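You operate a simulated robot arm through the tools that you are given. There is no shell and no other tool. Be economical: measure what you need, move in short steps, check, and stop when the job is done.

You are at the controls of a simulated robot arm. One attempt, no reset.

## Task
Soap the small brush on the stain bar and scrub the damp tea cloth's stain out.
Fine: brush back in its pot, then fold the cloth and lay it in the purple trug.

Only the result counts: the job must be done as asked and must still hold three seconds after the hand-in. Knocking over, shifting, dropping, spilling or breaking anything else fails it. Flat cloth is picked up by pressing the open fingertips on it (5 to 10 N) and closing them slowly along it; thin cloth reads only 2 to 8 mm in the jaws.

## Robot
A 6-joint arm with a two-finger parallel gripper, fixed in place. Base frame: the origin is at the foot of the arm, x ahead of it, y to its left, z up; the work surface is at about z = 0.76. Lengths are in m, angles in rad, forces in N, time in s.
With the tool pointing down near the work surface it reaches from about 0.34 to 0.82 m from the base axis. Its first joint turns from -2.897 to 2.897 rad. Payload 3.91 kg.
The tool frame sits at the grasp point between the pads (the TCP): z along the fingers, y along the line on which they close. The tips reach 0.03 m beyond it. The gripper opens to 0.11 m. The fingers are 0.02 m wide and 0.01 m thick; the gripper's body (0.048 by 0.112 m) begins 0.055 m behind the TCP.
Orientation is told as [roll, pitch, yaw] about the base's x, y, z axes, in that order, counted from this pose: with the fingers straight down and closing along the base's y, the tool's x points along the base's -x, its y along +y and its z along -z.

## Interface
- The arm moves only by the tool servo_tool. Its argument "steps" is a list of rows, each an object of numbers (a shift or turn left out is 0, a gripper value left out holds the last): "x", "y", "z": the shift along the tool's x, y, z in cm; "wx", "wy", "wz": the turn, a rotation vector about the tool's x, y, z in rad; "fingers": the closure, from 0 (fully open) to 1 (shut). In form: [{"x": .., "y": .., "z": .., "wx": .., "wy": .., "wz": .., "fingers": ..}, ...]. A call has 1 to 12 rows; each row is the pose to reach, as a shift and turn from the pose commanded when the call began, along the tool's axes at that moment. A row lasts 0.2 s, in which the tool goes at most 0.05 m and 0.15 rad; a call with a longer step from one row to the next is refused whole, and so is a gripper value outside its range. Where a pose cannot be reached the arm comes as near as it can. A force on the tool above 40 N (or 10 N above the force at the start of the call, whichever is more), or a blocked arm, ends the call early, and 0.2 s more pass. Each finger travels about 0.045 m/s and halts on what it meets, pressing with about 38 N; the grip force reading is that of the motor and also rises with nothing between the fingers. The clock runs only during rows and for 0.2 s after the last one: add rows that repeat a pose to give the fingers time. It gives the time, the measured TCP pose, the force on the tool (base axes), the opening and the grip force at its end, in the units of the frame above (readings bear some noise), and new pictures: "pictures" is both (left out), scene, wrist or none.
- Cameras (640 x 400 px; columns grow to the right, rows downward): "scene" is fixed at [0.3997, -0.65, 1.4736]; the picture's right is [0.61, 0.79, 0.00], its down [0.69, -0.53, -0.49] and it looks along [-0.39, 0.30, -0.87] (base axes); focal length 214 px, centre (320, 200). "wrist" rides on the gripper at [0.077, 0.007, -0.114] in the tool frame; the picture's right is [-0.09, 1.00, 0.00], its down [-0.80, -0.07, -0.59] and it looks along [-0.59, -0.05, 0.80] (tool axes); focal length 270 px, centre (320, 200). There is no depth. A picture from a camera that has moved, and an enlarged one, comes with that camera's place and axes in the base frame and with its lens.
- move_column(by): slides the trunk up (or, below 0, down) by that many m; the arm rides with it, the base frame stays. It gives what a move gives, with no picture.
- inspect(camera, box): a new picture of the part [left, top, right, bottom] of that camera's present view, enlarged. It takes no simulated time.
- job_done(): hands the job in; it is judged then, once.

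Go step by step. Nothing tells you positions but the pictures and the camera data: compare them with the known pose of the tool, close in by small moves and look again before you grip or let go. The budget is 120 turns and 170 pictures, counting those below and the enlarged ones. Unless the task says otherwise, let go and move clear before handing in, and close with one line.

The tools are called after "Emit:" as a command line: name --argument value ..., lists and objects as JSON in quotes. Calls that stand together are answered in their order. servo_tool: Moves the arm, as the interface text tells. Its arguments: {"type":"object","properties":{"steps":{"type":"array"},"pictures":{"type":"string","enum":["both","scene","wrist","none"]}},"required":["steps"]} The other tools are called the same way: move_column (by) slides the trunk up or down; inspect (camera, box) takes an enlarged picture of a part of a camera's view; job_done () hands the job in.

At the start:

```text
t: 0.0
position: [0.2675, -0.486, 1.2511]
tcp_rot: [0.0, 0.0, -0.001]
wrist_force: [-0.3, -0.2, -0.1]
width: 0.1101
finger_force: 0.1
trunk travel left (down, up): [-0.575, 0.035]
```

scene: 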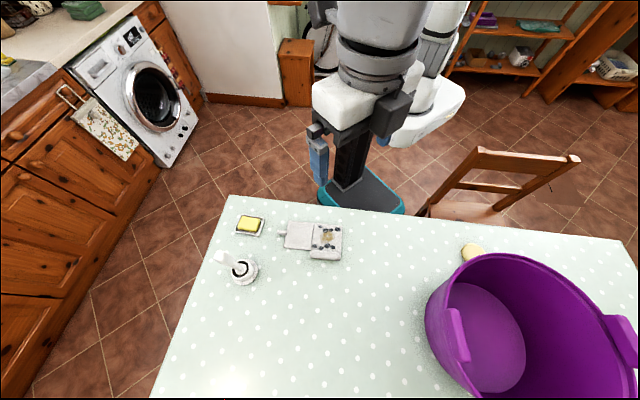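
wrist: 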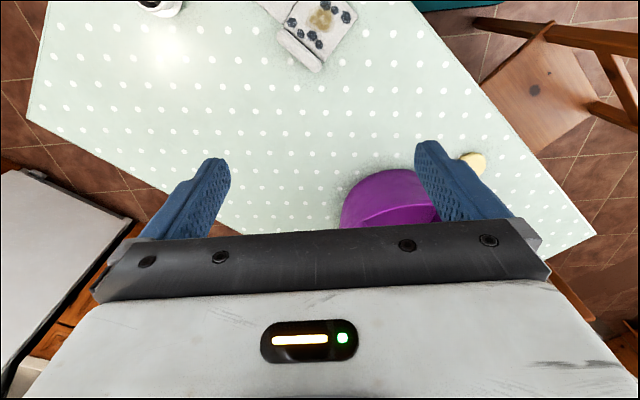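

I see the table with a yellow bar on a dish, a brush standing in a pot, a cloth with a stain, and the trug. I'll look closer first.

Emit:
inspect --camera "scene" --box '[200, 200, 360, 300]'

Emit:
inspect --camera "scene" --box '[400, 220, 640, 400]'

```text
4.00 times, centred on (280, 250) of scene
camera zoom: at [0.3997, -0.65, 1.4736], right [0.61, 0.79, 0.0], down [0.69, -0.53, -0.49], along [-0.39, 0.3, -0.87], focal length 858 px, centre (480, 0)
```

zoom: 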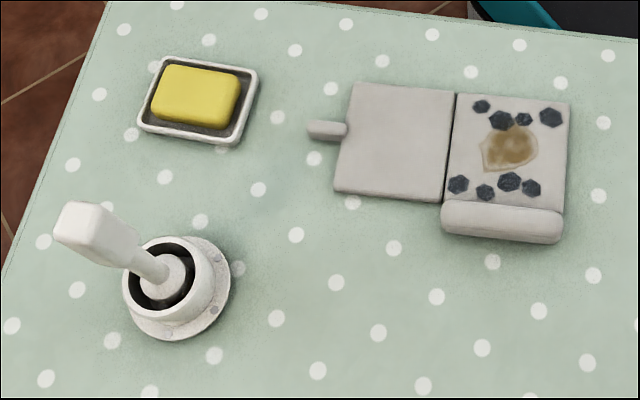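

```text
2.22 times, centred on (520, 310) of scene
camera zoom: at [0.3997, -0.65, 1.4736], right [0.61, 0.79, 0.0], down [0.69, -0.53, -0.49], along [-0.39, 0.3, -0.87], focal length 477 px, centre (-124, -44)
```

zoom: 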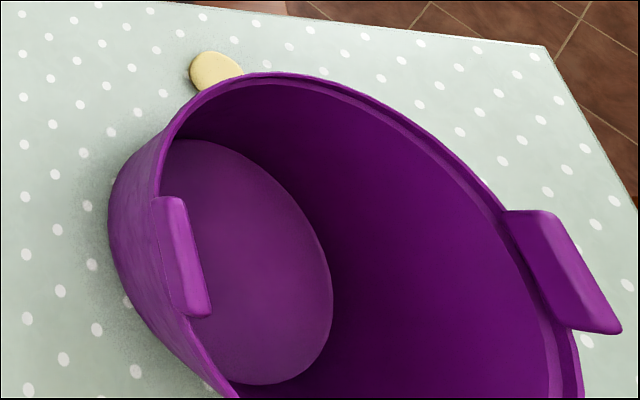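

The brush stands upright in its pot near (0.15, -0.757), top at about z 0.95. I move above it, staying high.

Emit:
servo_tool --steps '[{"x": 2, "y": -4.5}, {"x": 4, "y": -9}, {"x": 6, "y": -13.5}, {"x": 8, "y": -18}, {"x": 10, "y": -22.5}, {"x": 11.5, "y": -26.5}, {"x": 11.5, "y": -26.5}]'

```text
t: 1.6
position: [0.1509, -0.7081, 1.2412]
tcp_rot: [-0.001, 0.0, 0.001]
wrist_force: [0.1, 0.3, 0.1]
width: 0.1098
finger_force: 0.1
out of reach, approached as far as the arm can: row 5, 6, 7
trunk travel left (down, up): [-0.575, 0.035]
camera wrist: at [0.0755, -0.7012, 1.3561], right [0.09, 1.0, 0.0], down [0.8, -0.07, 0.59], along [0.59, -0.05, -0.8], focal length 270 px, centre (320, 200)
```

scene: 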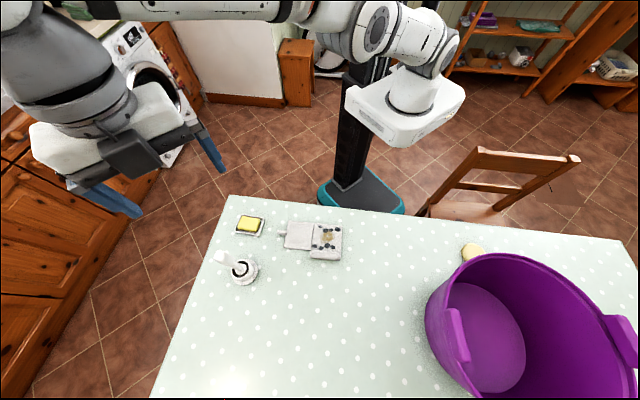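
wrist: 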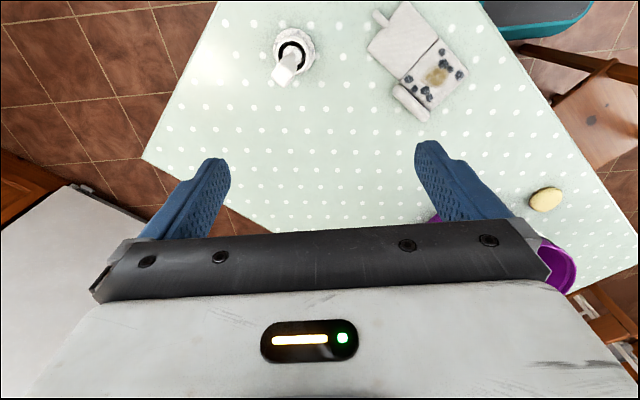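

The brush agrees with my estimate from both cameras. The arm is at its reach limit up here, so I lower the trunk.

Emit:
move_column --by -0.2

Emit:
inspect --camera "wrist" --box '[220, 0, 480, 160]'

```text
t: 3.8
position: [0.1515, -0.7086, 1.0408]
tcp_rot: [0.001, -0.001, 0.001]
wrist_force: [-0.8, -0.9, 0.3]
width: 0.1099
finger_force: 0.0
trunk travel left (down, up): [-0.375, 0.235]
```

```text
2.46 times, centred on (350, 80) of wrist
camera zoom: at [0.0762, -0.7014, 1.1561], right [0.09, 1.0, 0.0], down [0.8, -0.07, 0.59], along [0.59, -0.05, -0.8], focal length 665 px, centre (246, 495)
```

zoom: 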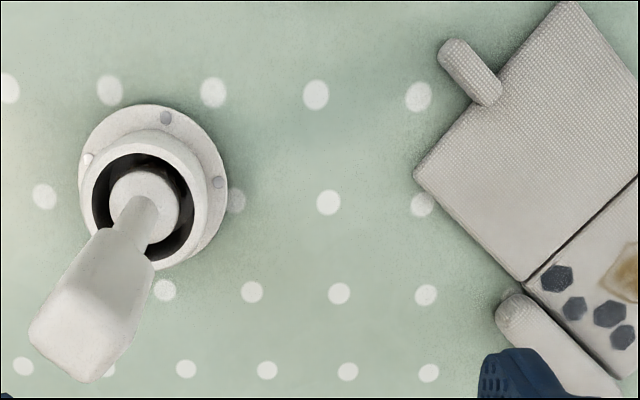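

Emit:
inspect --camera "scene" --box '[200, 235, 280, 285]'

Emit:
inspect --camera "wrist" --box '[220, 90, 300, 160]'

```text
8.00 times, centred on (240, 260) of scene
camera zoom: at [0.3997, -0.65, 1.4736], right [0.61, 0.79, 0.0], down [0.69, -0.53, -0.49], along [-0.39, 0.3, -0.87], focal length 1716 px, centre (960, -280)
```

zoom: 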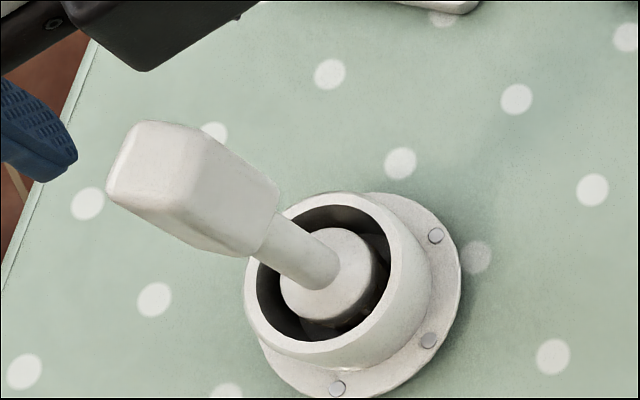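

```text
5.71 times, centred on (260, 125) of wrist
camera zoom: at [0.0762, -0.7014, 1.1561], right [0.09, 1.0, 0.0], down [0.8, -0.07, 0.59], along [0.59, -0.05, -0.8], focal length 1544 px, centre (663, 629)
```

zoom: 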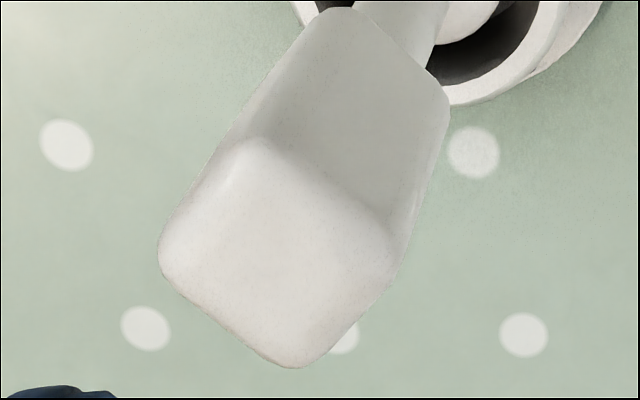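

Handle top is a ~24 mm square block, turned ~42°, centred near (0.154, -0.760). I turn the gripper by -0.84 rad to match its faces.

Emit:
servo_tool --steps '[{"wz": 0.14}, {"wz": 0.28}, {"wz": 0.42}, {"wz": 0.56}, {"wz": 0.7}, {"wz": 0.84}, {"wz": 0.84}]' --pictures "wrist"

```text
t: 5.4
position: [0.1519, -0.7076, 1.0391]
tcp_rot: [0.001, -0.002, -0.841]
wrist_force: [-0.6, 0.5, -0.3]
width: 0.1098
finger_force: 0.0
trunk travel left (down, up): [-0.375, 0.235]
camera wrist: at [0.107, -0.646, 1.1562], right [0.8, 0.6, 0.0], down [0.48, -0.64, 0.59], along [0.36, -0.48, -0.8], focal length 270 px, centre (320, 200)
```

wrist: 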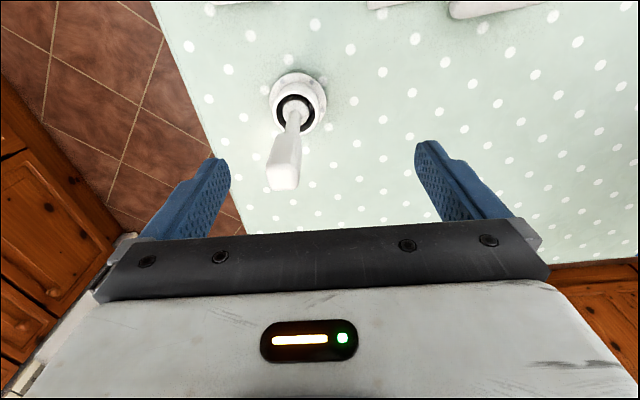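

Emit:
servo_tool --steps '[{"x": -2.1, "y": -1.6}, {"x": -4.2, "y": -3.2}, {"x": -4.2, "y": -3.2}]' --pictures "wrist"

```text
t: 6.2
position: [0.1509, -0.7145, 1.0273]
tcp_rot: [0.001, 0.0, -0.839]
wrist_force: [-0.5, 0.1, 0.1]
width: 0.1099
finger_force: 0.0
out of reach, approached as far as the arm can: row 1, 2, 3
trunk travel left (down, up): [-0.375, 0.235]
camera wrist: at [0.1056, -0.6521, 1.1426], right [0.8, 0.6, 0.0], down [0.48, -0.64, 0.59], along [0.36, -0.48, -0.8], focal length 270 px, centre (320, 200)
```

wrist: 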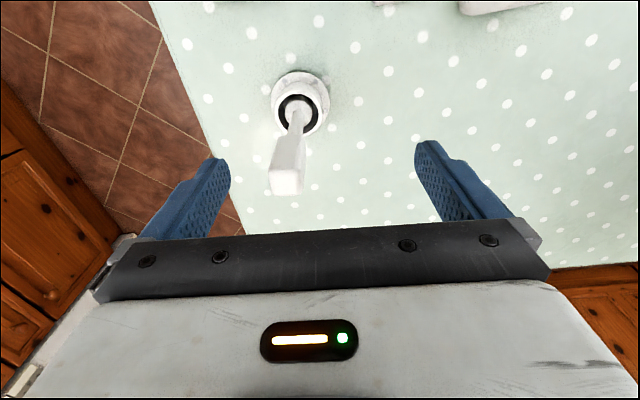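

The arm needs the shoulder higher relative to the tool: I raise the trunk, then lower the tool outwards.

Emit:
move_column --by 0.15

Emit:
servo_tool --steps '[{"z": 4}, {"z": 8}, {"z": 12}, {"z": 14}, {"z": 14}]' --pictures "none"

```text
t: 7.9
position: [0.1507, -0.7135, 1.1768]
tcp_rot: [0.0, 0.0, -0.841]
wrist_force: [0.2, -0.4, -1.0]
width: 0.1098
finger_force: 0.0
trunk travel left (down, up): [-0.525, 0.085]
```

```text
t: 9.1
position: [0.1498, -0.7125, 1.0369]
tcp_rot: [0.0, -0.001, -0.839]
wrist_force: [0.0, 0.4, -0.3]
width: 0.11
finger_force: 0.1
trunk travel left (down, up): [-0.525, 0.085]
```

Emit:
servo_tool --steps '[{"x": -2.0, "y": -1.4}, {"x": -4.0, "y": -2.8}, {"x": -4.0, "y": -2.8}]' --pictures "wrist"

```text
t: 9.9
position: [0.154, -0.7533, 1.0355]
tcp_rot: [-0.001, 0.001, -0.839]
wrist_force: [0.0, -0.4, 0.6]
width: 0.1101
finger_force: 0.0
out of reach, approached as far as the arm can: row 2, 3
trunk travel left (down, up): [-0.525, 0.085]
camera wrist: at [0.1096, -0.691, 1.1511], right [0.8, 0.6, 0.0], down [0.48, -0.64, 0.59], along [0.36, -0.47, -0.8], focal length 270 px, centre (320, 200)
```

wrist: 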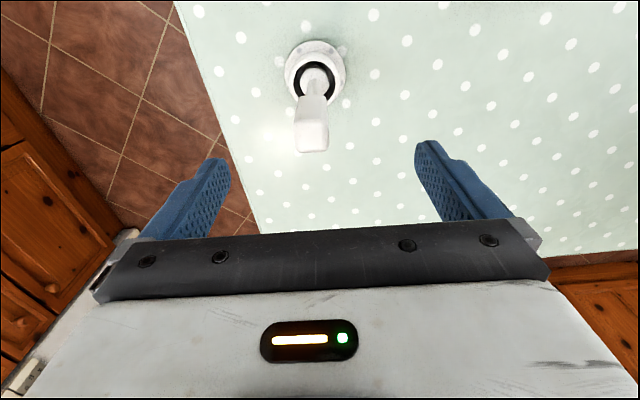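

Emit:
servo_tool --steps '[{"z": 3}, {"x": -0.7, "y": -0.3, "z": 6}, {"x": -0.7, "y": -0.3, "z": 6}]' --pictures "both"

```text
t: 10.7
position: [0.1568, -0.7596, 0.9758]
tcp_rot: [0.0, 0.001, -0.839]
wrist_force: [0.5, 0.6, -0.6]
width: 0.11
finger_force: 0.0
trunk travel left (down, up): [-0.525, 0.085]
camera wrist: at [0.1123, -0.6975, 1.0912], right [0.8, 0.6, 0.0], down [0.48, -0.64, 0.59], along [0.36, -0.48, -0.8], focal length 270 px, centre (320, 200)
```

scene: 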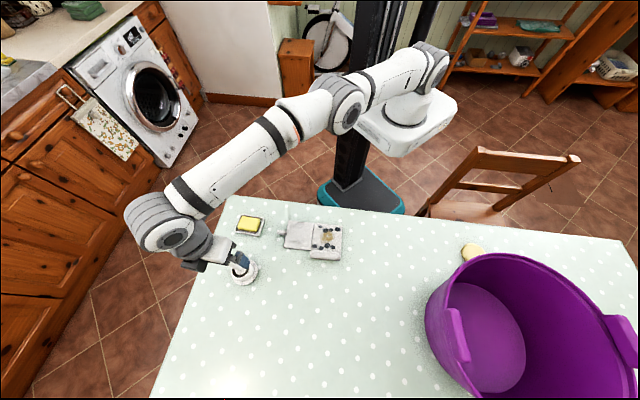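
wrist: 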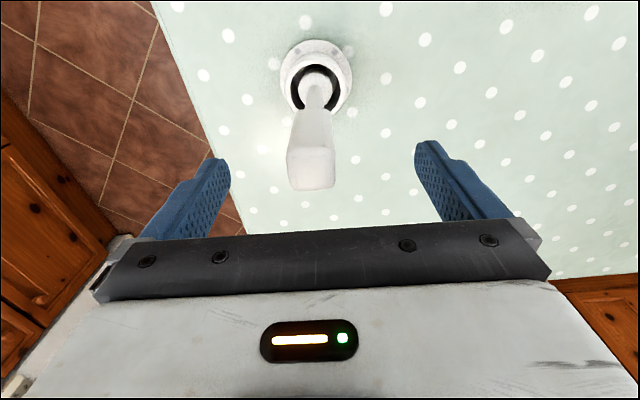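

Emit:
servo_tool --steps '[{"x": -0.1, "y": -0.35, "z": 2.5}, {"x": -0.1, "y": -0.35, "z": 5.0}, {"x": -0.1, "y": -0.35, "z": 5.0}, {"x": -0.1, "y": -0.35, "z": 5.0, "fingers": 0.6}, {"x": -0.1, "y": -0.35, "z": 5.0, "fingers": 0.6}, {"x": -0.1, "y": -0.35, "z": 5.0, "fingers": 0.6}, {"x": -0.1, "y": -0.35, "z": 5.0, "fingers": 0.6}]' --pictures "wrist"

```text
t: 12.3
position: [0.1568, -0.7631, 0.9272]
tcp_rot: [0.0, -0.001, -0.839]
wrist_force: [-0.2, 0.0, -0.2]
width: 0.0441
finger_force: 0.1
trunk travel left (down, up): [-0.525, 0.085]
camera wrist: at [0.1105, -0.7011, 1.0427], right [0.8, 0.6, 0.0], down [0.48, -0.64, 0.59], along [0.36, -0.48, -0.8], focal length 270 px, centre (320, 200)
```

wrist: 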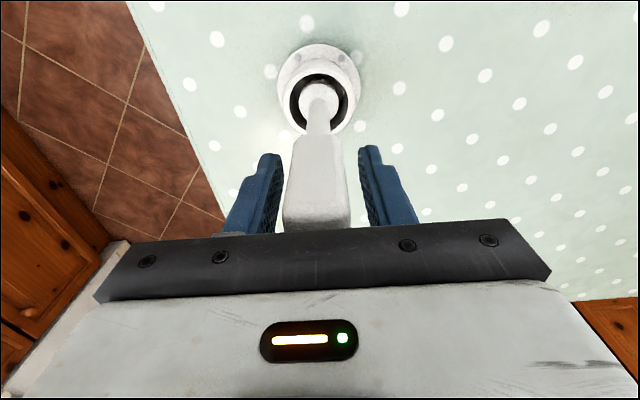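

The handle is centred between the pads; I close on it.

Emit:
servo_tool --steps '[{"fingers": 0.7}, {"fingers": 0.8}, {"fingers": 0.9}, {"fingers": 0.9}, {"fingers": 0.9}]' --pictures "wrist"

```text
t: 13.5
position: [0.1557, -0.7624, 0.9277]
tcp_rot: [0.0, 0.001, -0.84]
wrist_force: [-0.4, -1.3, 0.1]
width: 0.0255
finger_force: 37.9
trunk travel left (down, up): [-0.525, 0.085]
camera wrist: at [0.1104, -0.7012, 1.0427], right [0.8, 0.6, 0.0], down [0.48, -0.64, 0.59], along [0.36, -0.48, -0.8], focal length 270 px, centre (320, 200)
```

wrist: 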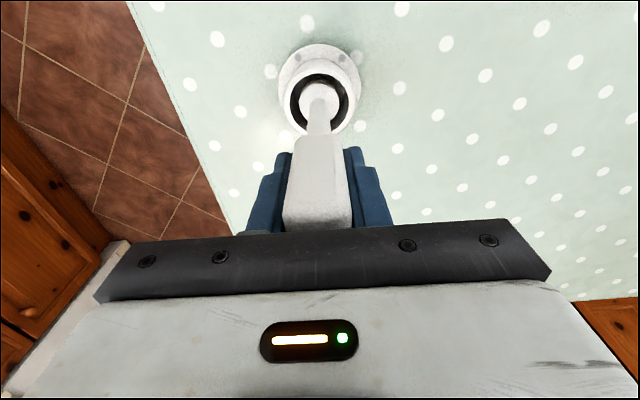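

Gripped. I lift 5 cm with the arm and the rest with the trunk, straight up.

Emit:
servo_tool --steps '[{"z": -1}, {"z": -2.5}, {"z": -4}, {"z": -5}, {"z": -5}]' --pictures "none"

Emit:
move_column --by 0.08

Emit:
servo_tool --steps '[{"z": 0}]' --pictures "both"

```text
t: 14.7
position: [0.1568, -0.7624, 0.9763]
tcp_rot: [0.001, 0.0, -0.839]
wrist_force: [-0.1, 0.3, -1.1]
width: 0.026
finger_force: 37.6
trunk travel left (down, up): [-0.525, 0.085]
```

```text
t: 15.9
position: [0.1548, -0.7632, 1.0564]
tcp_rot: [-0.001, -0.002, -0.84]
wrist_force: [0.2, 0.3, -0.8]
width: 0.0258
finger_force: 38.2
trunk travel left (down, up): [-0.605, 0.005]
```

```text
t: 16.3
position: [0.156, -0.7625, 1.0571]
tcp_rot: [0.0, -0.001, -0.842]
wrist_force: [-0.3, -0.3, -2.5]
width: 0.0255
finger_force: 38.3
trunk travel left (down, up): [-0.605, 0.005]
camera wrist: at [0.1111, -0.7006, 1.172], right [0.8, 0.6, 0.0], down [0.48, -0.64, 0.59], along [0.36, -0.48, -0.8], focal length 270 px, centre (320, 200)
```

scene: 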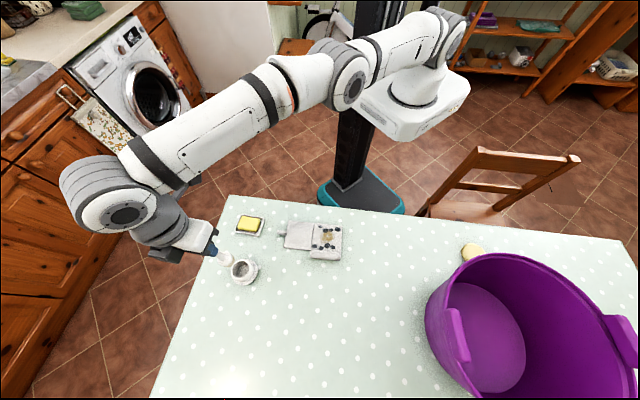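
wrist: 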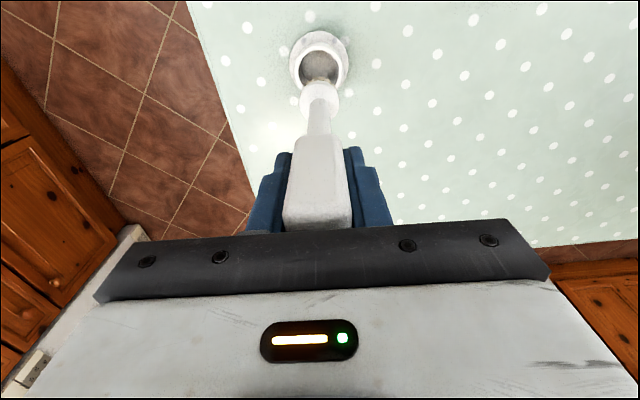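

Emit:
inspect --camera "scene" --box '[200, 205, 280, 290]'

Emit:
inspect --camera "wrist" --box '[270, 20, 370, 120]'

```text
4.71 times, centred on (240, 248) of scene
camera zoom: at [0.3997, -0.65, 1.4736], right [0.61, 0.79, 0.0], down [0.69, -0.53, -0.49], along [-0.39, 0.3, -0.87], focal length 1010 px, centre (696, -24)
```

zoom: 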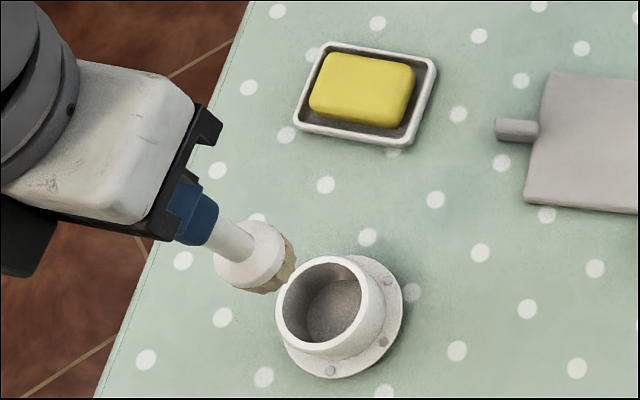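

```text
4.00 times, centred on (320, 70) of wrist
camera zoom: at [0.1111, -0.7006, 1.172], right [0.8, 0.6, 0.0], down [0.48, -0.64, 0.59], along [0.36, -0.48, -0.8], focal length 1081 px, centre (320, 720)
```

zoom: 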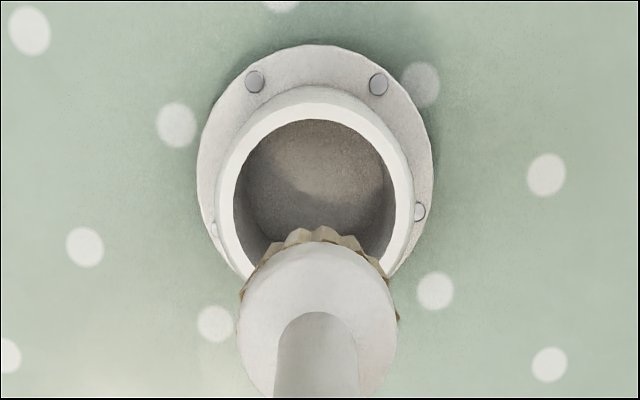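

Brush is out; bristle ends sit about 0.145 below the TCP. The bar centre is near (0.016, -0.665), its long side along the tool's y. Moving above it.

Emit:
servo_tool --steps '[{"x": 4.1, "y": -1}, {"x": 8.2, "y": -2}, {"x": 12.4, "y": -3}, {"x": 16.57, "y": -3.96}, {"x": 16.57, "y": -3.96, "z": 4}, {"x": 16.57, "y": -3.96, "z": 7.5}, {"x": 16.57, "y": -3.96, "z": 7.5}]'

```text
t: 17.9
position: [0.017, -0.6665, 0.9833]
tcp_rot: [-0.002, 0.0, -0.838]
wrist_force: [-1.1, -0.4, -1.4]
width: 0.0258
finger_force: 37.9
trunk travel left (down, up): [-0.605, 0.005]
camera wrist: at [-0.0279, -0.6043, 1.0976], right [0.8, 0.6, 0.0], down [0.48, -0.64, 0.59], along [0.36, -0.48, -0.8], focal length 270 px, centre (320, 200)
```

scene: 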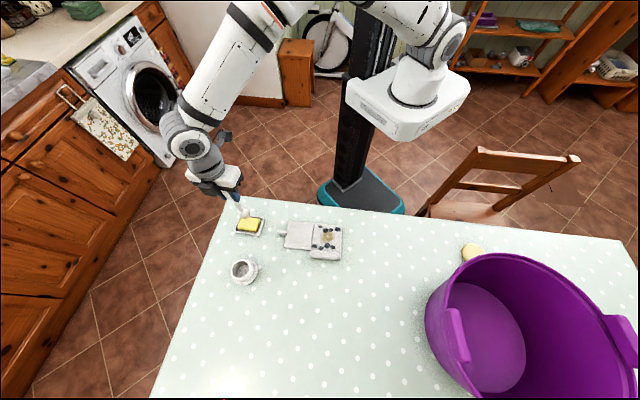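
wrist: 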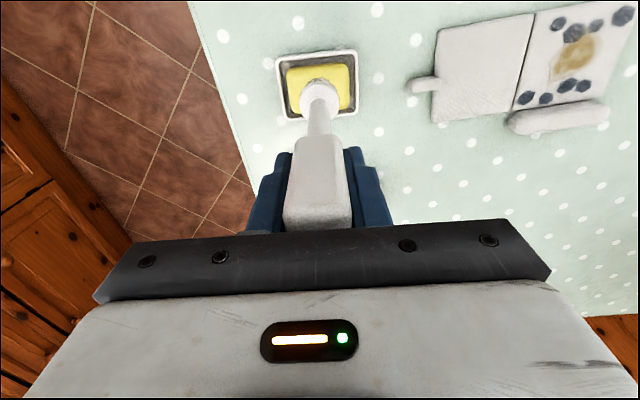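

Emit:
servo_tool --steps '[{"z": 1.5}, {"z": 3}, {"z": 3.5}, {"z": 3.5}]' --pictures "wrist"

Emit:
inspect --camera "scene" --box '[220, 190, 280, 240]'

```text
t: 18.9
position: [0.0153, -0.6668, 0.9462]
tcp_rot: [0.001, 0.0, -0.84]
wrist_force: [0.9, -0.2, -1.3]
width: 0.0258
finger_force: 38.0
trunk travel left (down, up): [-0.605, 0.005]
camera wrist: at [-0.0289, -0.6042, 1.0618], right [0.8, 0.6, 0.0], down [0.48, -0.64, 0.59], along [0.36, -0.48, -0.8], focal length 270 px, centre (320, 200)
```

wrist: 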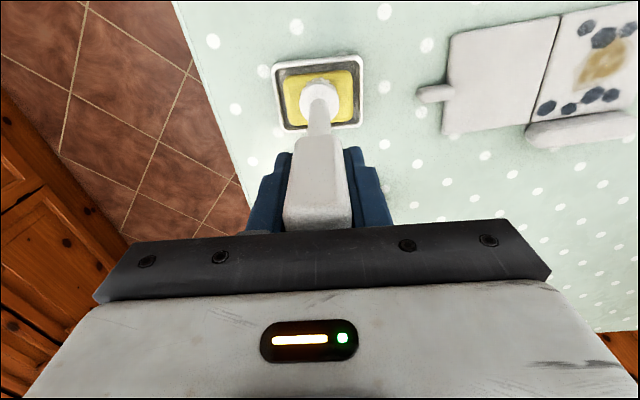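

```text
8.00 times, centred on (250, 215) of scene
camera zoom: at [0.3997, -0.65, 1.4736], right [0.61, 0.79, 0.0], down [0.69, -0.53, -0.49], along [-0.39, 0.3, -0.87], focal length 1716 px, centre (880, 80)
```

zoom: 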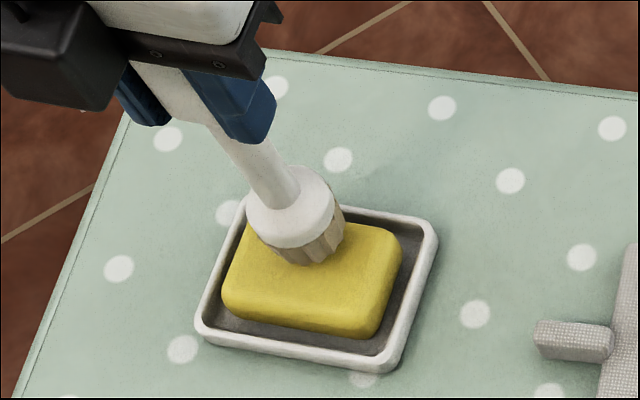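

Emit:
servo_tool --steps '[{"z": 0.3}, {"z": 0.6}, {"z": 0.6}]' --pictures "none"

Emit:
servo_tool --steps '[{"z": 0.2}, {"z": 0.4}, {"z": 0.4}]' --pictures "none"

```text
t: 19.7
position: [0.0161, -0.6669, 0.9402]
tcp_rot: [-0.001, 0.0, -0.84]
wrist_force: [0.8, -0.2, -1.2]
width: 0.0256
finger_force: 37.9
trunk travel left (down, up): [-0.605, 0.005]
```

```text
t: 20.5
position: [0.0163, -0.6664, 0.9375]
tcp_rot: [0.001, -0.001, -0.839]
wrist_force: [-0.5, 0.7, 2.0]
width: 0.0256
finger_force: 38.1
trunk travel left (down, up): [-0.605, 0.005]
```

Contact with the bar (~3 N). A touch more pressure and short strokes along the bar.

Emit:
servo_tool --steps '[{"z": 0.15}, {"z": 0.15, "y": 0.5}, {"z": 0.15, "y": 1.0}, {"z": 0.15, "y": 0.5}, {"z": 0.15, "y": 0}, {"z": 0.15, "y": -0.5}, {"z": 0.15, "y": -1.0}, {"z": 0.15, "y": -0.5}, {"z": 0.15, "y": 0}]' --pictures "wrist"

Emit:
inspect --camera "scene" --box '[220, 190, 280, 240]'

```text
t: 22.5
position: [0.0146, -0.666, 0.935]
tcp_rot: [-0.004, -0.003, -0.84]
wrist_force: [-8.8, -6.5, 10.5]
width: 0.0259
finger_force: 37.8
trunk travel left (down, up): [-0.605, 0.005]
camera wrist: at [-0.0305, -0.6036, 1.0518], right [0.8, 0.6, 0.0], down [0.48, -0.64, 0.6], along [0.36, -0.48, -0.8], focal length 270 px, centre (320, 200)
```

wrist: 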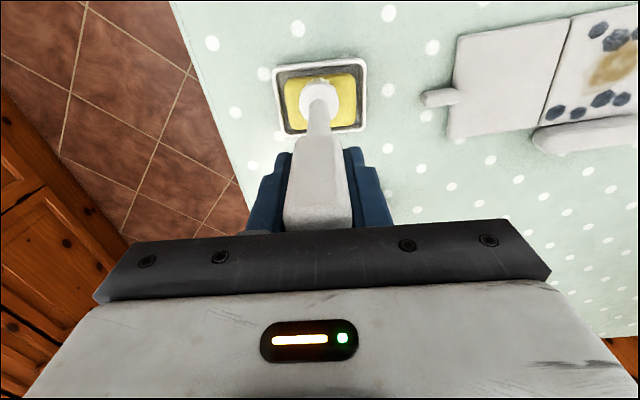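

```text
8.00 times, centred on (250, 215) of scene
camera zoom: at [0.3997, -0.65, 1.4736], right [0.61, 0.79, 0.0], down [0.69, -0.53, -0.49], along [-0.39, 0.3, -0.87], focal length 1716 px, centre (880, 80)
```

zoom: 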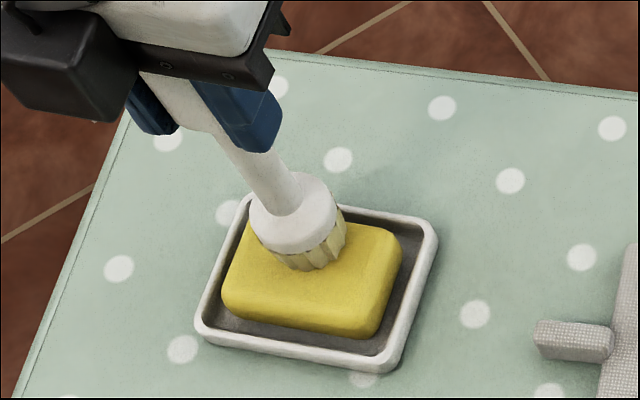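

The dish has not shifted and the bristles look yellower. One more round slightly lighter, then lift.

Emit:
servo_tool --steps '[{"z": -0.05, "y": 0.5}, {"z": -0.05, "y": 1.0}, {"z": -0.05, "y": 0.5}, {"z": -0.05, "y": -0.5}, {"z": -0.05, "y": -1.0}, {"z": -0.05, "y": -0.5}, {"z": -0.05, "y": 0}, {"z": -2}, {"z": -5}, {"z": -5}]' --pictures "wrist"

Emit:
inspect --camera "scene" --box '[220, 190, 280, 240]'

```text
t: 24.7
position: [0.0171, -0.6651, 0.9881]
tcp_rot: [-0.001, 0.0, -0.84]
wrist_force: [0.3, 0.0, -1.3]
width: 0.0257
finger_force: 37.3
trunk travel left (down, up): [-0.605, 0.005]
camera wrist: at [-0.0279, -0.6037, 1.1023], right [0.8, 0.6, 0.0], down [0.48, -0.64, 0.59], along [0.36, -0.48, -0.8], focal length 270 px, centre (320, 200)
```

wrist: 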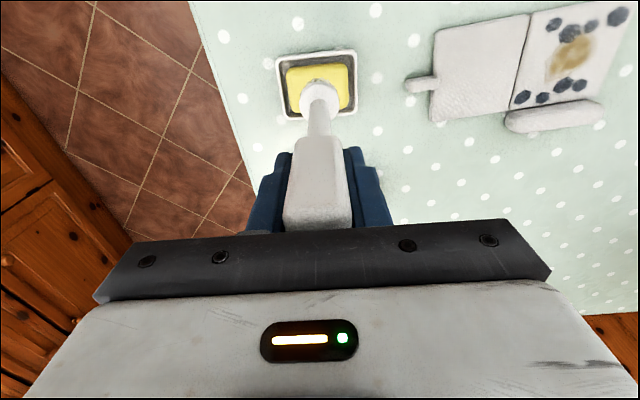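

```text
8.00 times, centred on (250, 215) of scene
camera zoom: at [0.3997, -0.65, 1.4736], right [0.61, 0.79, 0.0], down [0.69, -0.53, -0.49], along [-0.39, 0.3, -0.87], focal length 1716 px, centre (880, 80)
```

zoom: 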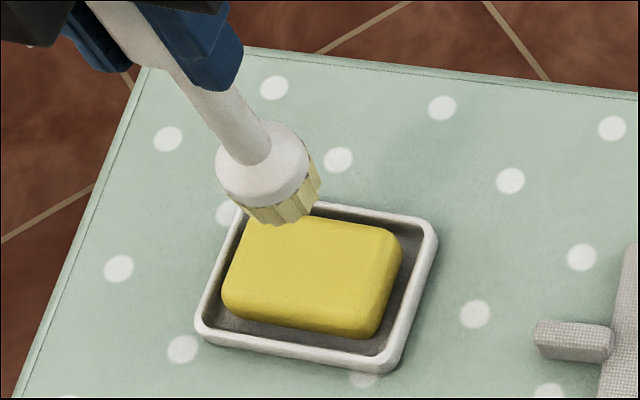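

The bristles are soaped. Now over the stain, near (0.22, -0.476).

Emit:
servo_tool --steps '[{"x": 0.1, "y": 4.6}, {"x": 0.2, "y": 9.2}, {"x": 0.3, "y": 13.8}, {"x": 0.4, "y": 18.4}, {"x": 0.5, "y": 23}, {"x": 0.5, "y": 27.6}, {"x": 0.5, "y": 27.6}]'

Emit:
inspect --camera "wrist" --box '[160, 0, 480, 200]'

```text
t: 26.3
position: [0.2183, -0.4757, 0.9854]
tcp_rot: [-0.001, 0.0, -0.842]
wrist_force: [-0.1, 0.6, -1.7]
width: 0.0258
finger_force: 38.3
trunk travel left (down, up): [-0.605, 0.005]
camera wrist: at [0.1733, -0.4144, 1.1006], right [0.8, 0.6, 0.0], down [0.48, -0.64, 0.59], along [0.36, -0.48, -0.8], focal length 270 px, centre (320, 200)
```

scene: 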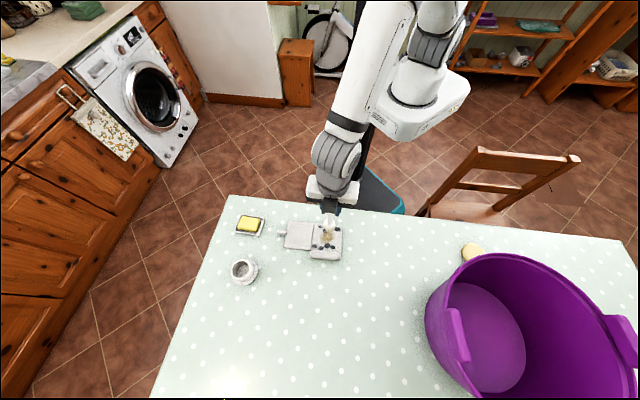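
wrist: 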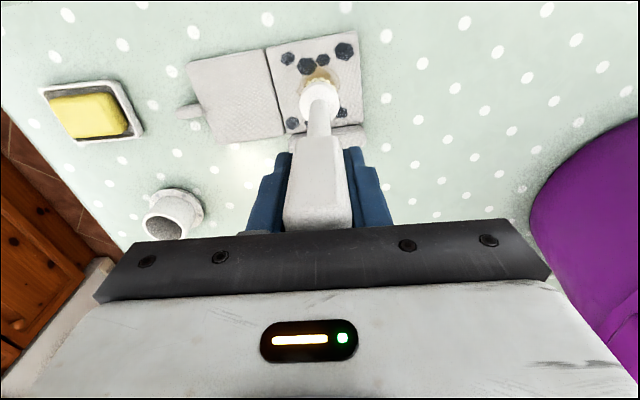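

```text
2.00 times, centred on (320, 100) of wrist
camera zoom: at [0.1733, -0.4144, 1.1006], right [0.8, 0.6, 0.0], down [0.48, -0.64, 0.59], along [0.36, -0.48, -0.8], focal length 541 px, centre (320, 400)
```

zoom: 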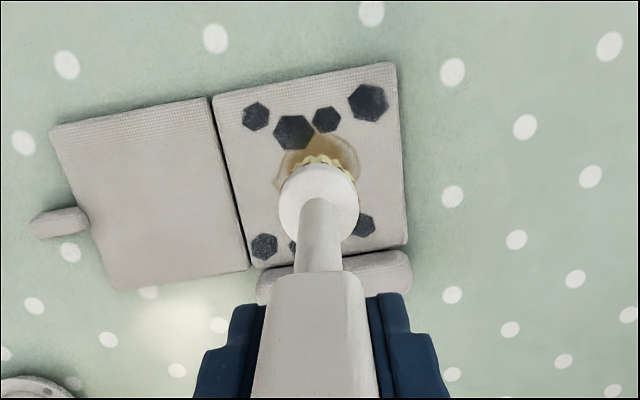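

The stain centre is about 1 cm outward (tool -x) of the brush. I shift and go down to just above the cloth.

Emit:
servo_tool --steps '[{"x": -0.9, "y": -0.2}, {"x": -0.9, "y": -0.2, "z": 3}, {"x": -0.9, "y": -0.2, "z": 5.5}, {"x": -0.9, "y": -0.2, "z": 6.3}, {"x": -0.9, "y": -0.2, "z": 6.3}]' --pictures "wrist"

Emit:
inspect --camera "scene" --box '[270, 200, 360, 270]'

```text
t: 27.5
position: [0.2242, -0.4843, 0.9234]
tcp_rot: [0.0, 0.0, -0.839]
wrist_force: [-0.3, 0.1, -2.0]
width: 0.0256
finger_force: 37.3
trunk travel left (down, up): [-0.605, 0.005]
camera wrist: at [0.1795, -0.4232, 1.0382], right [0.8, 0.6, 0.0], down [0.48, -0.64, 0.59], along [0.36, -0.48, -0.8], focal length 270 px, centre (320, 200)
```

wrist: 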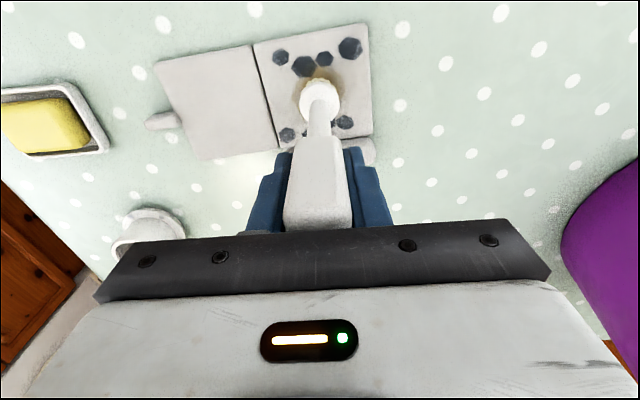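

```text
5.71 times, centred on (315, 235) of scene
camera zoom: at [0.3997, -0.65, 1.4736], right [0.61, 0.79, 0.0], down [0.69, -0.53, -0.49], along [-0.39, 0.3, -0.87], focal length 1226 px, centre (349, 0)
```

zoom: 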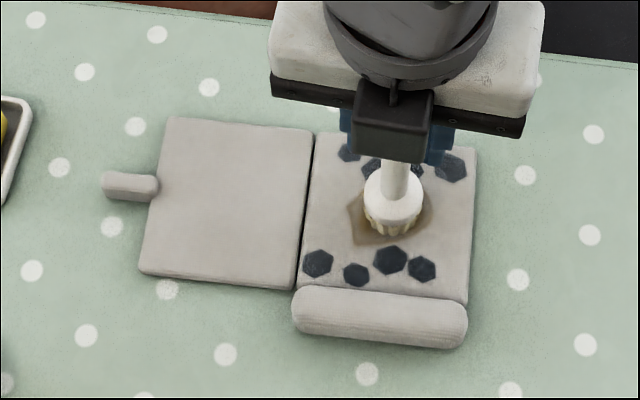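

Emit:
servo_tool --steps '[{"z": 0.4}, {"z": 0.7}, {"z": 0.7}]' --pictures "none"

Emit:
servo_tool --steps '[{"z": 0.2}, {"z": 0.3}, {"z": 0.3}]' --pictures "none"

```text
t: 28.3
position: [0.2242, -0.4855, 0.9186]
tcp_rot: [-0.003, -0.004, -0.837]
wrist_force: [0.9, 3.2, 31.2]
width: 0.026
finger_force: 38.2
trunk travel left (down, up): [-0.605, 0.005]
```

```text
t: 29.1
position: [0.2225, -0.485, 0.9133]
tcp_rot: [-0.002, -0.006, -0.839]
wrist_force: [4.4, -2.2, 37.5]
width: 0.026
finger_force: 38.5
trunk travel left (down, up): [-0.605, 0.005]
```

That pressed too hard; backing off to a light contact.

Emit:
servo_tool --steps '[{"z": -0.3}, {"z": -0.3}]' --pictures "wrist"

Emit:
inspect --camera "scene" --box '[270, 200, 360, 270]'

```text
t: 29.7
position: [0.2228, -0.4843, 0.9132]
tcp_rot: [-0.001, -0.001, -0.838]
wrist_force: [5.0, -4.7, 13.9]
width: 0.026
finger_force: 37.8
trunk travel left (down, up): [-0.605, 0.005]
camera wrist: at [0.1778, -0.4227, 1.0296], right [0.8, 0.6, 0.0], down [0.48, -0.64, 0.59], along [0.36, -0.48, -0.8], focal length 270 px, centre (320, 200)
```

wrist: 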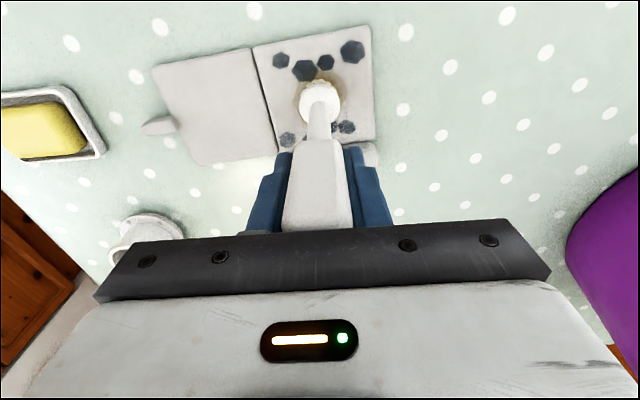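

```text
5.71 times, centred on (315, 235) of scene
camera zoom: at [0.3997, -0.65, 1.4736], right [0.61, 0.79, 0.0], down [0.69, -0.53, -0.49], along [-0.39, 0.3, -0.87], focal length 1226 px, centre (349, 0)
```

zoom: 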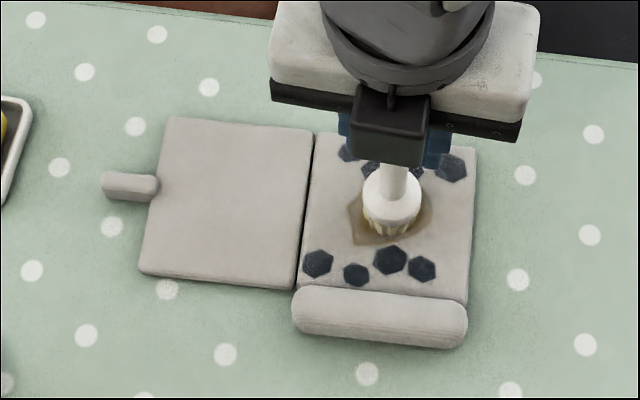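

Emit:
servo_tool --steps '[{"z": -0.15}, {"z": -0.15}]' --pictures "none"

```text
t: 30.3
position: [0.2236, -0.4848, 0.915]
tcp_rot: [0.001, 0.002, -0.84]
wrist_force: [0.3, -0.7, -1.0]
width: 0.0256
finger_force: 38.0
trunk travel left (down, up): [-0.605, 0.005]
```

Light contact height is ~0.914. I scrub with short strokes at a gentle press.

Emit:
servo_tool --steps '[{"z": 0.1}, {"z": 0.1, "y": 0.7}, {"z": 0.1, "y": 1.4}, {"z": 0.1, "y": 0.7}, {"z": 0.1, "y": 0}, {"z": 0.1, "y": -0.7}, {"z": 0.1, "y": -1.4}, {"z": 0.1, "y": -0.7}, {"z": 0.1, "y": 0}]' --pictures "none"

Emit:
inspect --camera "scene" --box '[270, 200, 360, 270]'

```text
t: 32.3
position: [0.2223, -0.4858, 0.9156]
tcp_rot: [0.002, -0.001, -0.839]
wrist_force: [0.4, 0.1, -1.1]
width: 0.0255
finger_force: 38.2
trunk travel left (down, up): [-0.605, 0.005]
```

```text
5.71 times, centred on (315, 235) of scene
camera zoom: at [0.3997, -0.65, 1.4736], right [0.61, 0.79, 0.0], down [0.69, -0.53, -0.49], along [-0.39, 0.3, -0.87], focal length 1226 px, centre (349, 0)
```

zoom: 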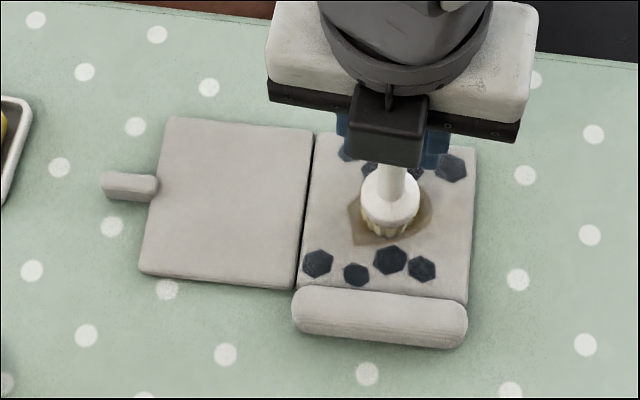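

Emit:
servo_tool --steps '[{"z": 0.15}, {"z": 0.15}]' --pictures "none"

Emit:
servo_tool --steps '[{"z": 0.1}, {"z": 0.1}]' --pictures "none"

```text
t: 32.9
position: [0.2231, -0.4856, 0.9149]
tcp_rot: [0.0, -0.002, -0.839]
wrist_force: [-0.3, -0.1, 0.1]
width: 0.0254
finger_force: 37.6
trunk travel left (down, up): [-0.605, 0.005]
```

```text
t: 33.5
position: [0.2227, -0.4853, 0.9135]
tcp_rot: [0.0, -0.003, -0.84]
wrist_force: [1.9, 0.2, 14.4]
width: 0.0257
finger_force: 37.9
trunk travel left (down, up): [-0.605, 0.005]
```

Now in contact at ~15 N (stiff, ~14 N/mm); easing slightly and scrubbing.

Emit:
servo_tool --steps '[{"z": -0.03, "y": 0.7}, {"z": -0.03, "y": 1.4}, {"z": -0.03, "y": 0.7}, {"z": -0.03, "y": 0}, {"z": -0.03, "y": -0.7}, {"z": -0.03, "y": -1.4}, {"z": -0.03, "y": -0.7}, {"z": -0.03, "y": 0}]' --pictures "none"

Emit:
inspect --camera "scene" --box '[270, 200, 360, 270]'

```text
t: 35.3
position: [0.2223, -0.4861, 0.9144]
tcp_rot: [0.0, -0.003, -0.841]
wrist_force: [-4.0, -5.4, 18.4]
width: 0.0255
finger_force: 38.2
trunk travel left (down, up): [-0.605, 0.005]
```

```text
5.71 times, centred on (315, 235) of scene
camera zoom: at [0.3997, -0.65, 1.4736], right [0.61, 0.79, 0.0], down [0.69, -0.53, -0.49], along [-0.39, 0.3, -0.87], focal length 1226 px, centre (349, 0)
```

zoom: 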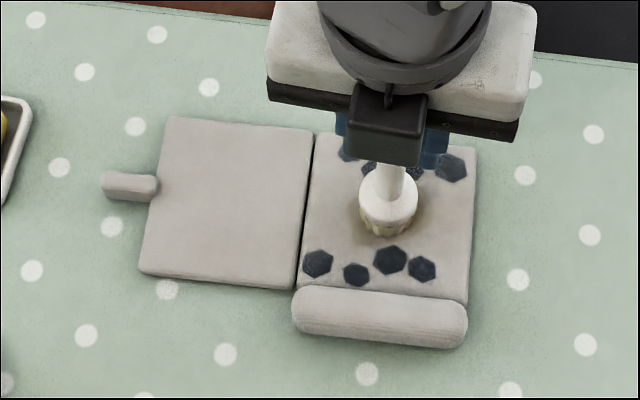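

The stain has nearly vanished and the cloth hasn't moved. More strokes across the other direction.

Emit:
servo_tool --steps '[{"z": -0.03, "x": 0.6}, {"z": -0.03, "x": 1.1, "y": 0.5}, {"z": -0.03, "x": 1.0, "y": -0.5}, {"z": -0.03, "x": 0.3, "y": -1.0}, {"z": -0.03, "x": -0.4, "y": -1.0}, {"z": -0.03, "x": -0.8, "y": -0.4}, {"z": -0.03, "x": -0.8, "y": 0.4}, {"z": -0.03, "x": -0.3, "y": 1.0}, {"z": -0.03, "x": 0, "y": 0.4}, {"x": 0, "y": 0, "z": -0.03}, {"z": -3}, {"z": -6}]' --pictures "wrist"

Emit:
inspect --camera "scene" --box '[270, 200, 360, 270]'

Emit:
inspect --camera "wrist" --box '[220, 0, 420, 140]'

```text
t: 37.9
position: [0.2233, -0.4836, 0.9736]
tcp_rot: [0.001, 0.004, -0.839]
wrist_force: [-0.6, -0.1, -0.8]
width: 0.0257
finger_force: 38.2
trunk travel left (down, up): [-0.605, 0.005]
camera wrist: at [0.1779, -0.4226, 1.0897], right [0.8, 0.6, 0.0], down [0.48, -0.64, 0.59], along [0.36, -0.47, -0.8], focal length 270 px, centre (320, 200)
```

wrist: 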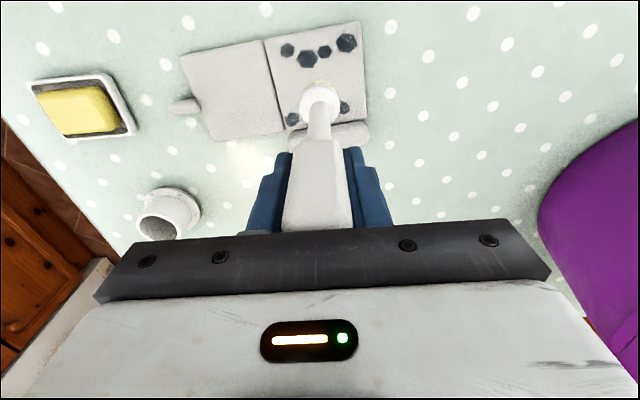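

```text
5.71 times, centred on (315, 235) of scene
camera zoom: at [0.3997, -0.65, 1.4736], right [0.61, 0.79, 0.0], down [0.69, -0.53, -0.49], along [-0.39, 0.3, -0.87], focal length 1226 px, centre (349, 0)
```

zoom: 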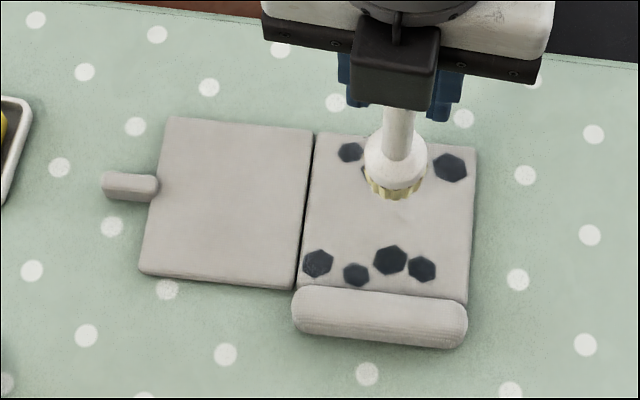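

```text
2.86 times, centred on (320, 70) of wrist
camera zoom: at [0.1779, -0.4226, 1.0897], right [0.8, 0.6, 0.0], down [0.48, -0.64, 0.59], along [0.36, -0.47, -0.8], focal length 772 px, centre (320, 571)
```

zoom: 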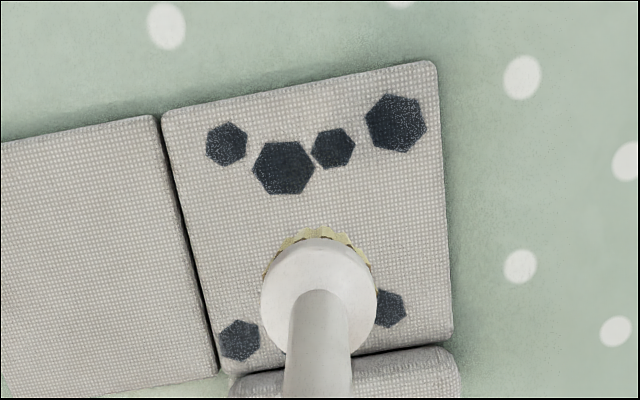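

The stain looks gone. Carrying the brush back above its pot at safe height.

Emit:
servo_tool --steps '[{"z": -4}, {"z": -7.5}, {"x": -2.7, "y": -3.9, "z": -7.8}, {"x": -5.4, "y": -7.9, "z": -7.8}, {"x": -8.1, "y": -11.8, "z": -7.8}, {"x": -10.8, "y": -15.7, "z": -7.8}, {"x": -13.5, "y": -19.6, "z": -7.8}, {"x": -16.2, "y": -23.5, "z": -7.8}, {"x": -16.2, "y": -23.5, "z": -7.8}]'

Emit:
inspect --camera "scene" --box '[270, 200, 360, 270]'

Emit:
inspect --camera "wrist" --box '[270, 20, 370, 120]'

Emit:
inspect --camera "scene" --box '[200, 205, 280, 290]'

```text
t: 39.9
position: [0.156, -0.7618, 1.0564]
tcp_rot: [0.001, -0.002, -0.838]
wrist_force: [0.2, 1.3, -1.1]
width: 0.0258
finger_force: 38.0
trunk travel left (down, up): [-0.605, 0.005]
camera wrist: at [0.1105, -0.7002, 1.1712], right [0.8, 0.6, 0.0], down [0.48, -0.64, 0.59], along [0.36, -0.48, -0.8], focal length 270 px, centre (320, 200)
```

scene: 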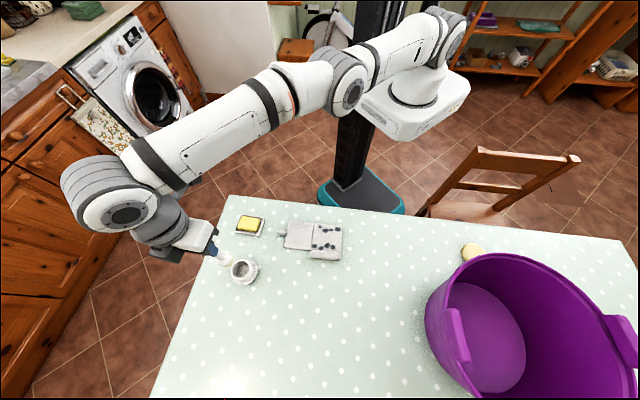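
wrist: 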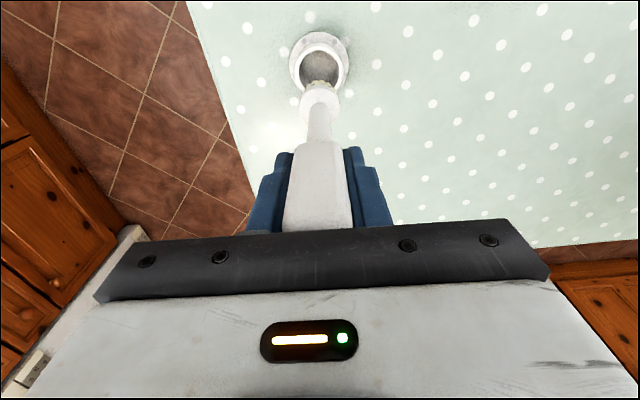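

```text
5.71 times, centred on (315, 235) of scene
camera zoom: at [0.3997, -0.65, 1.4736], right [0.61, 0.79, 0.0], down [0.69, -0.53, -0.49], along [-0.39, 0.3, -0.87], focal length 1226 px, centre (349, 0)
```

zoom: 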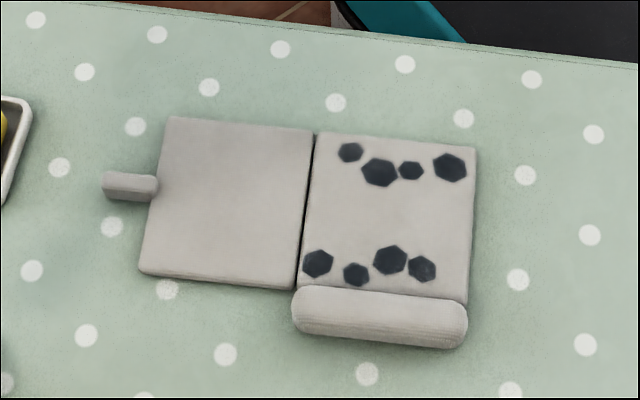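

```text
4.00 times, centred on (320, 70) of wrist
camera zoom: at [0.1105, -0.7002, 1.1712], right [0.8, 0.6, 0.0], down [0.48, -0.64, 0.59], along [0.36, -0.48, -0.8], focal length 1081 px, centre (320, 720)
```

zoom: 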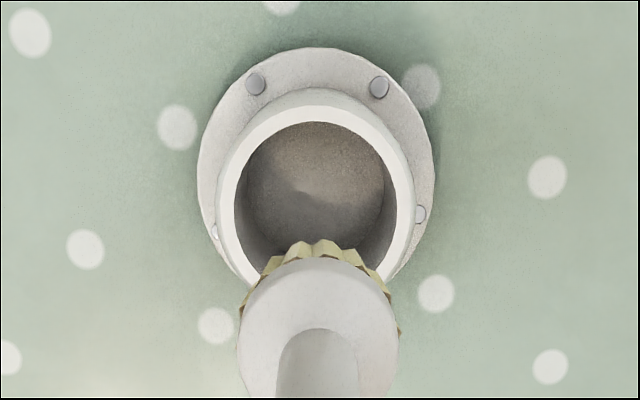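

```text
4.71 times, centred on (240, 248) of scene
camera zoom: at [0.3997, -0.65, 1.4736], right [0.61, 0.79, 0.0], down [0.69, -0.53, -0.49], along [-0.39, 0.3, -0.87], focal length 1010 px, centre (696, -24)
```

zoom: 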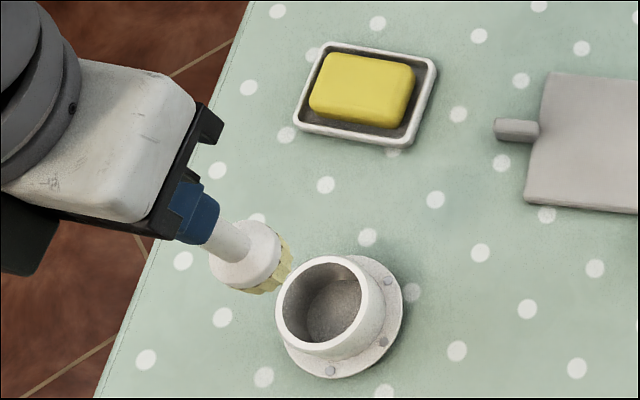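

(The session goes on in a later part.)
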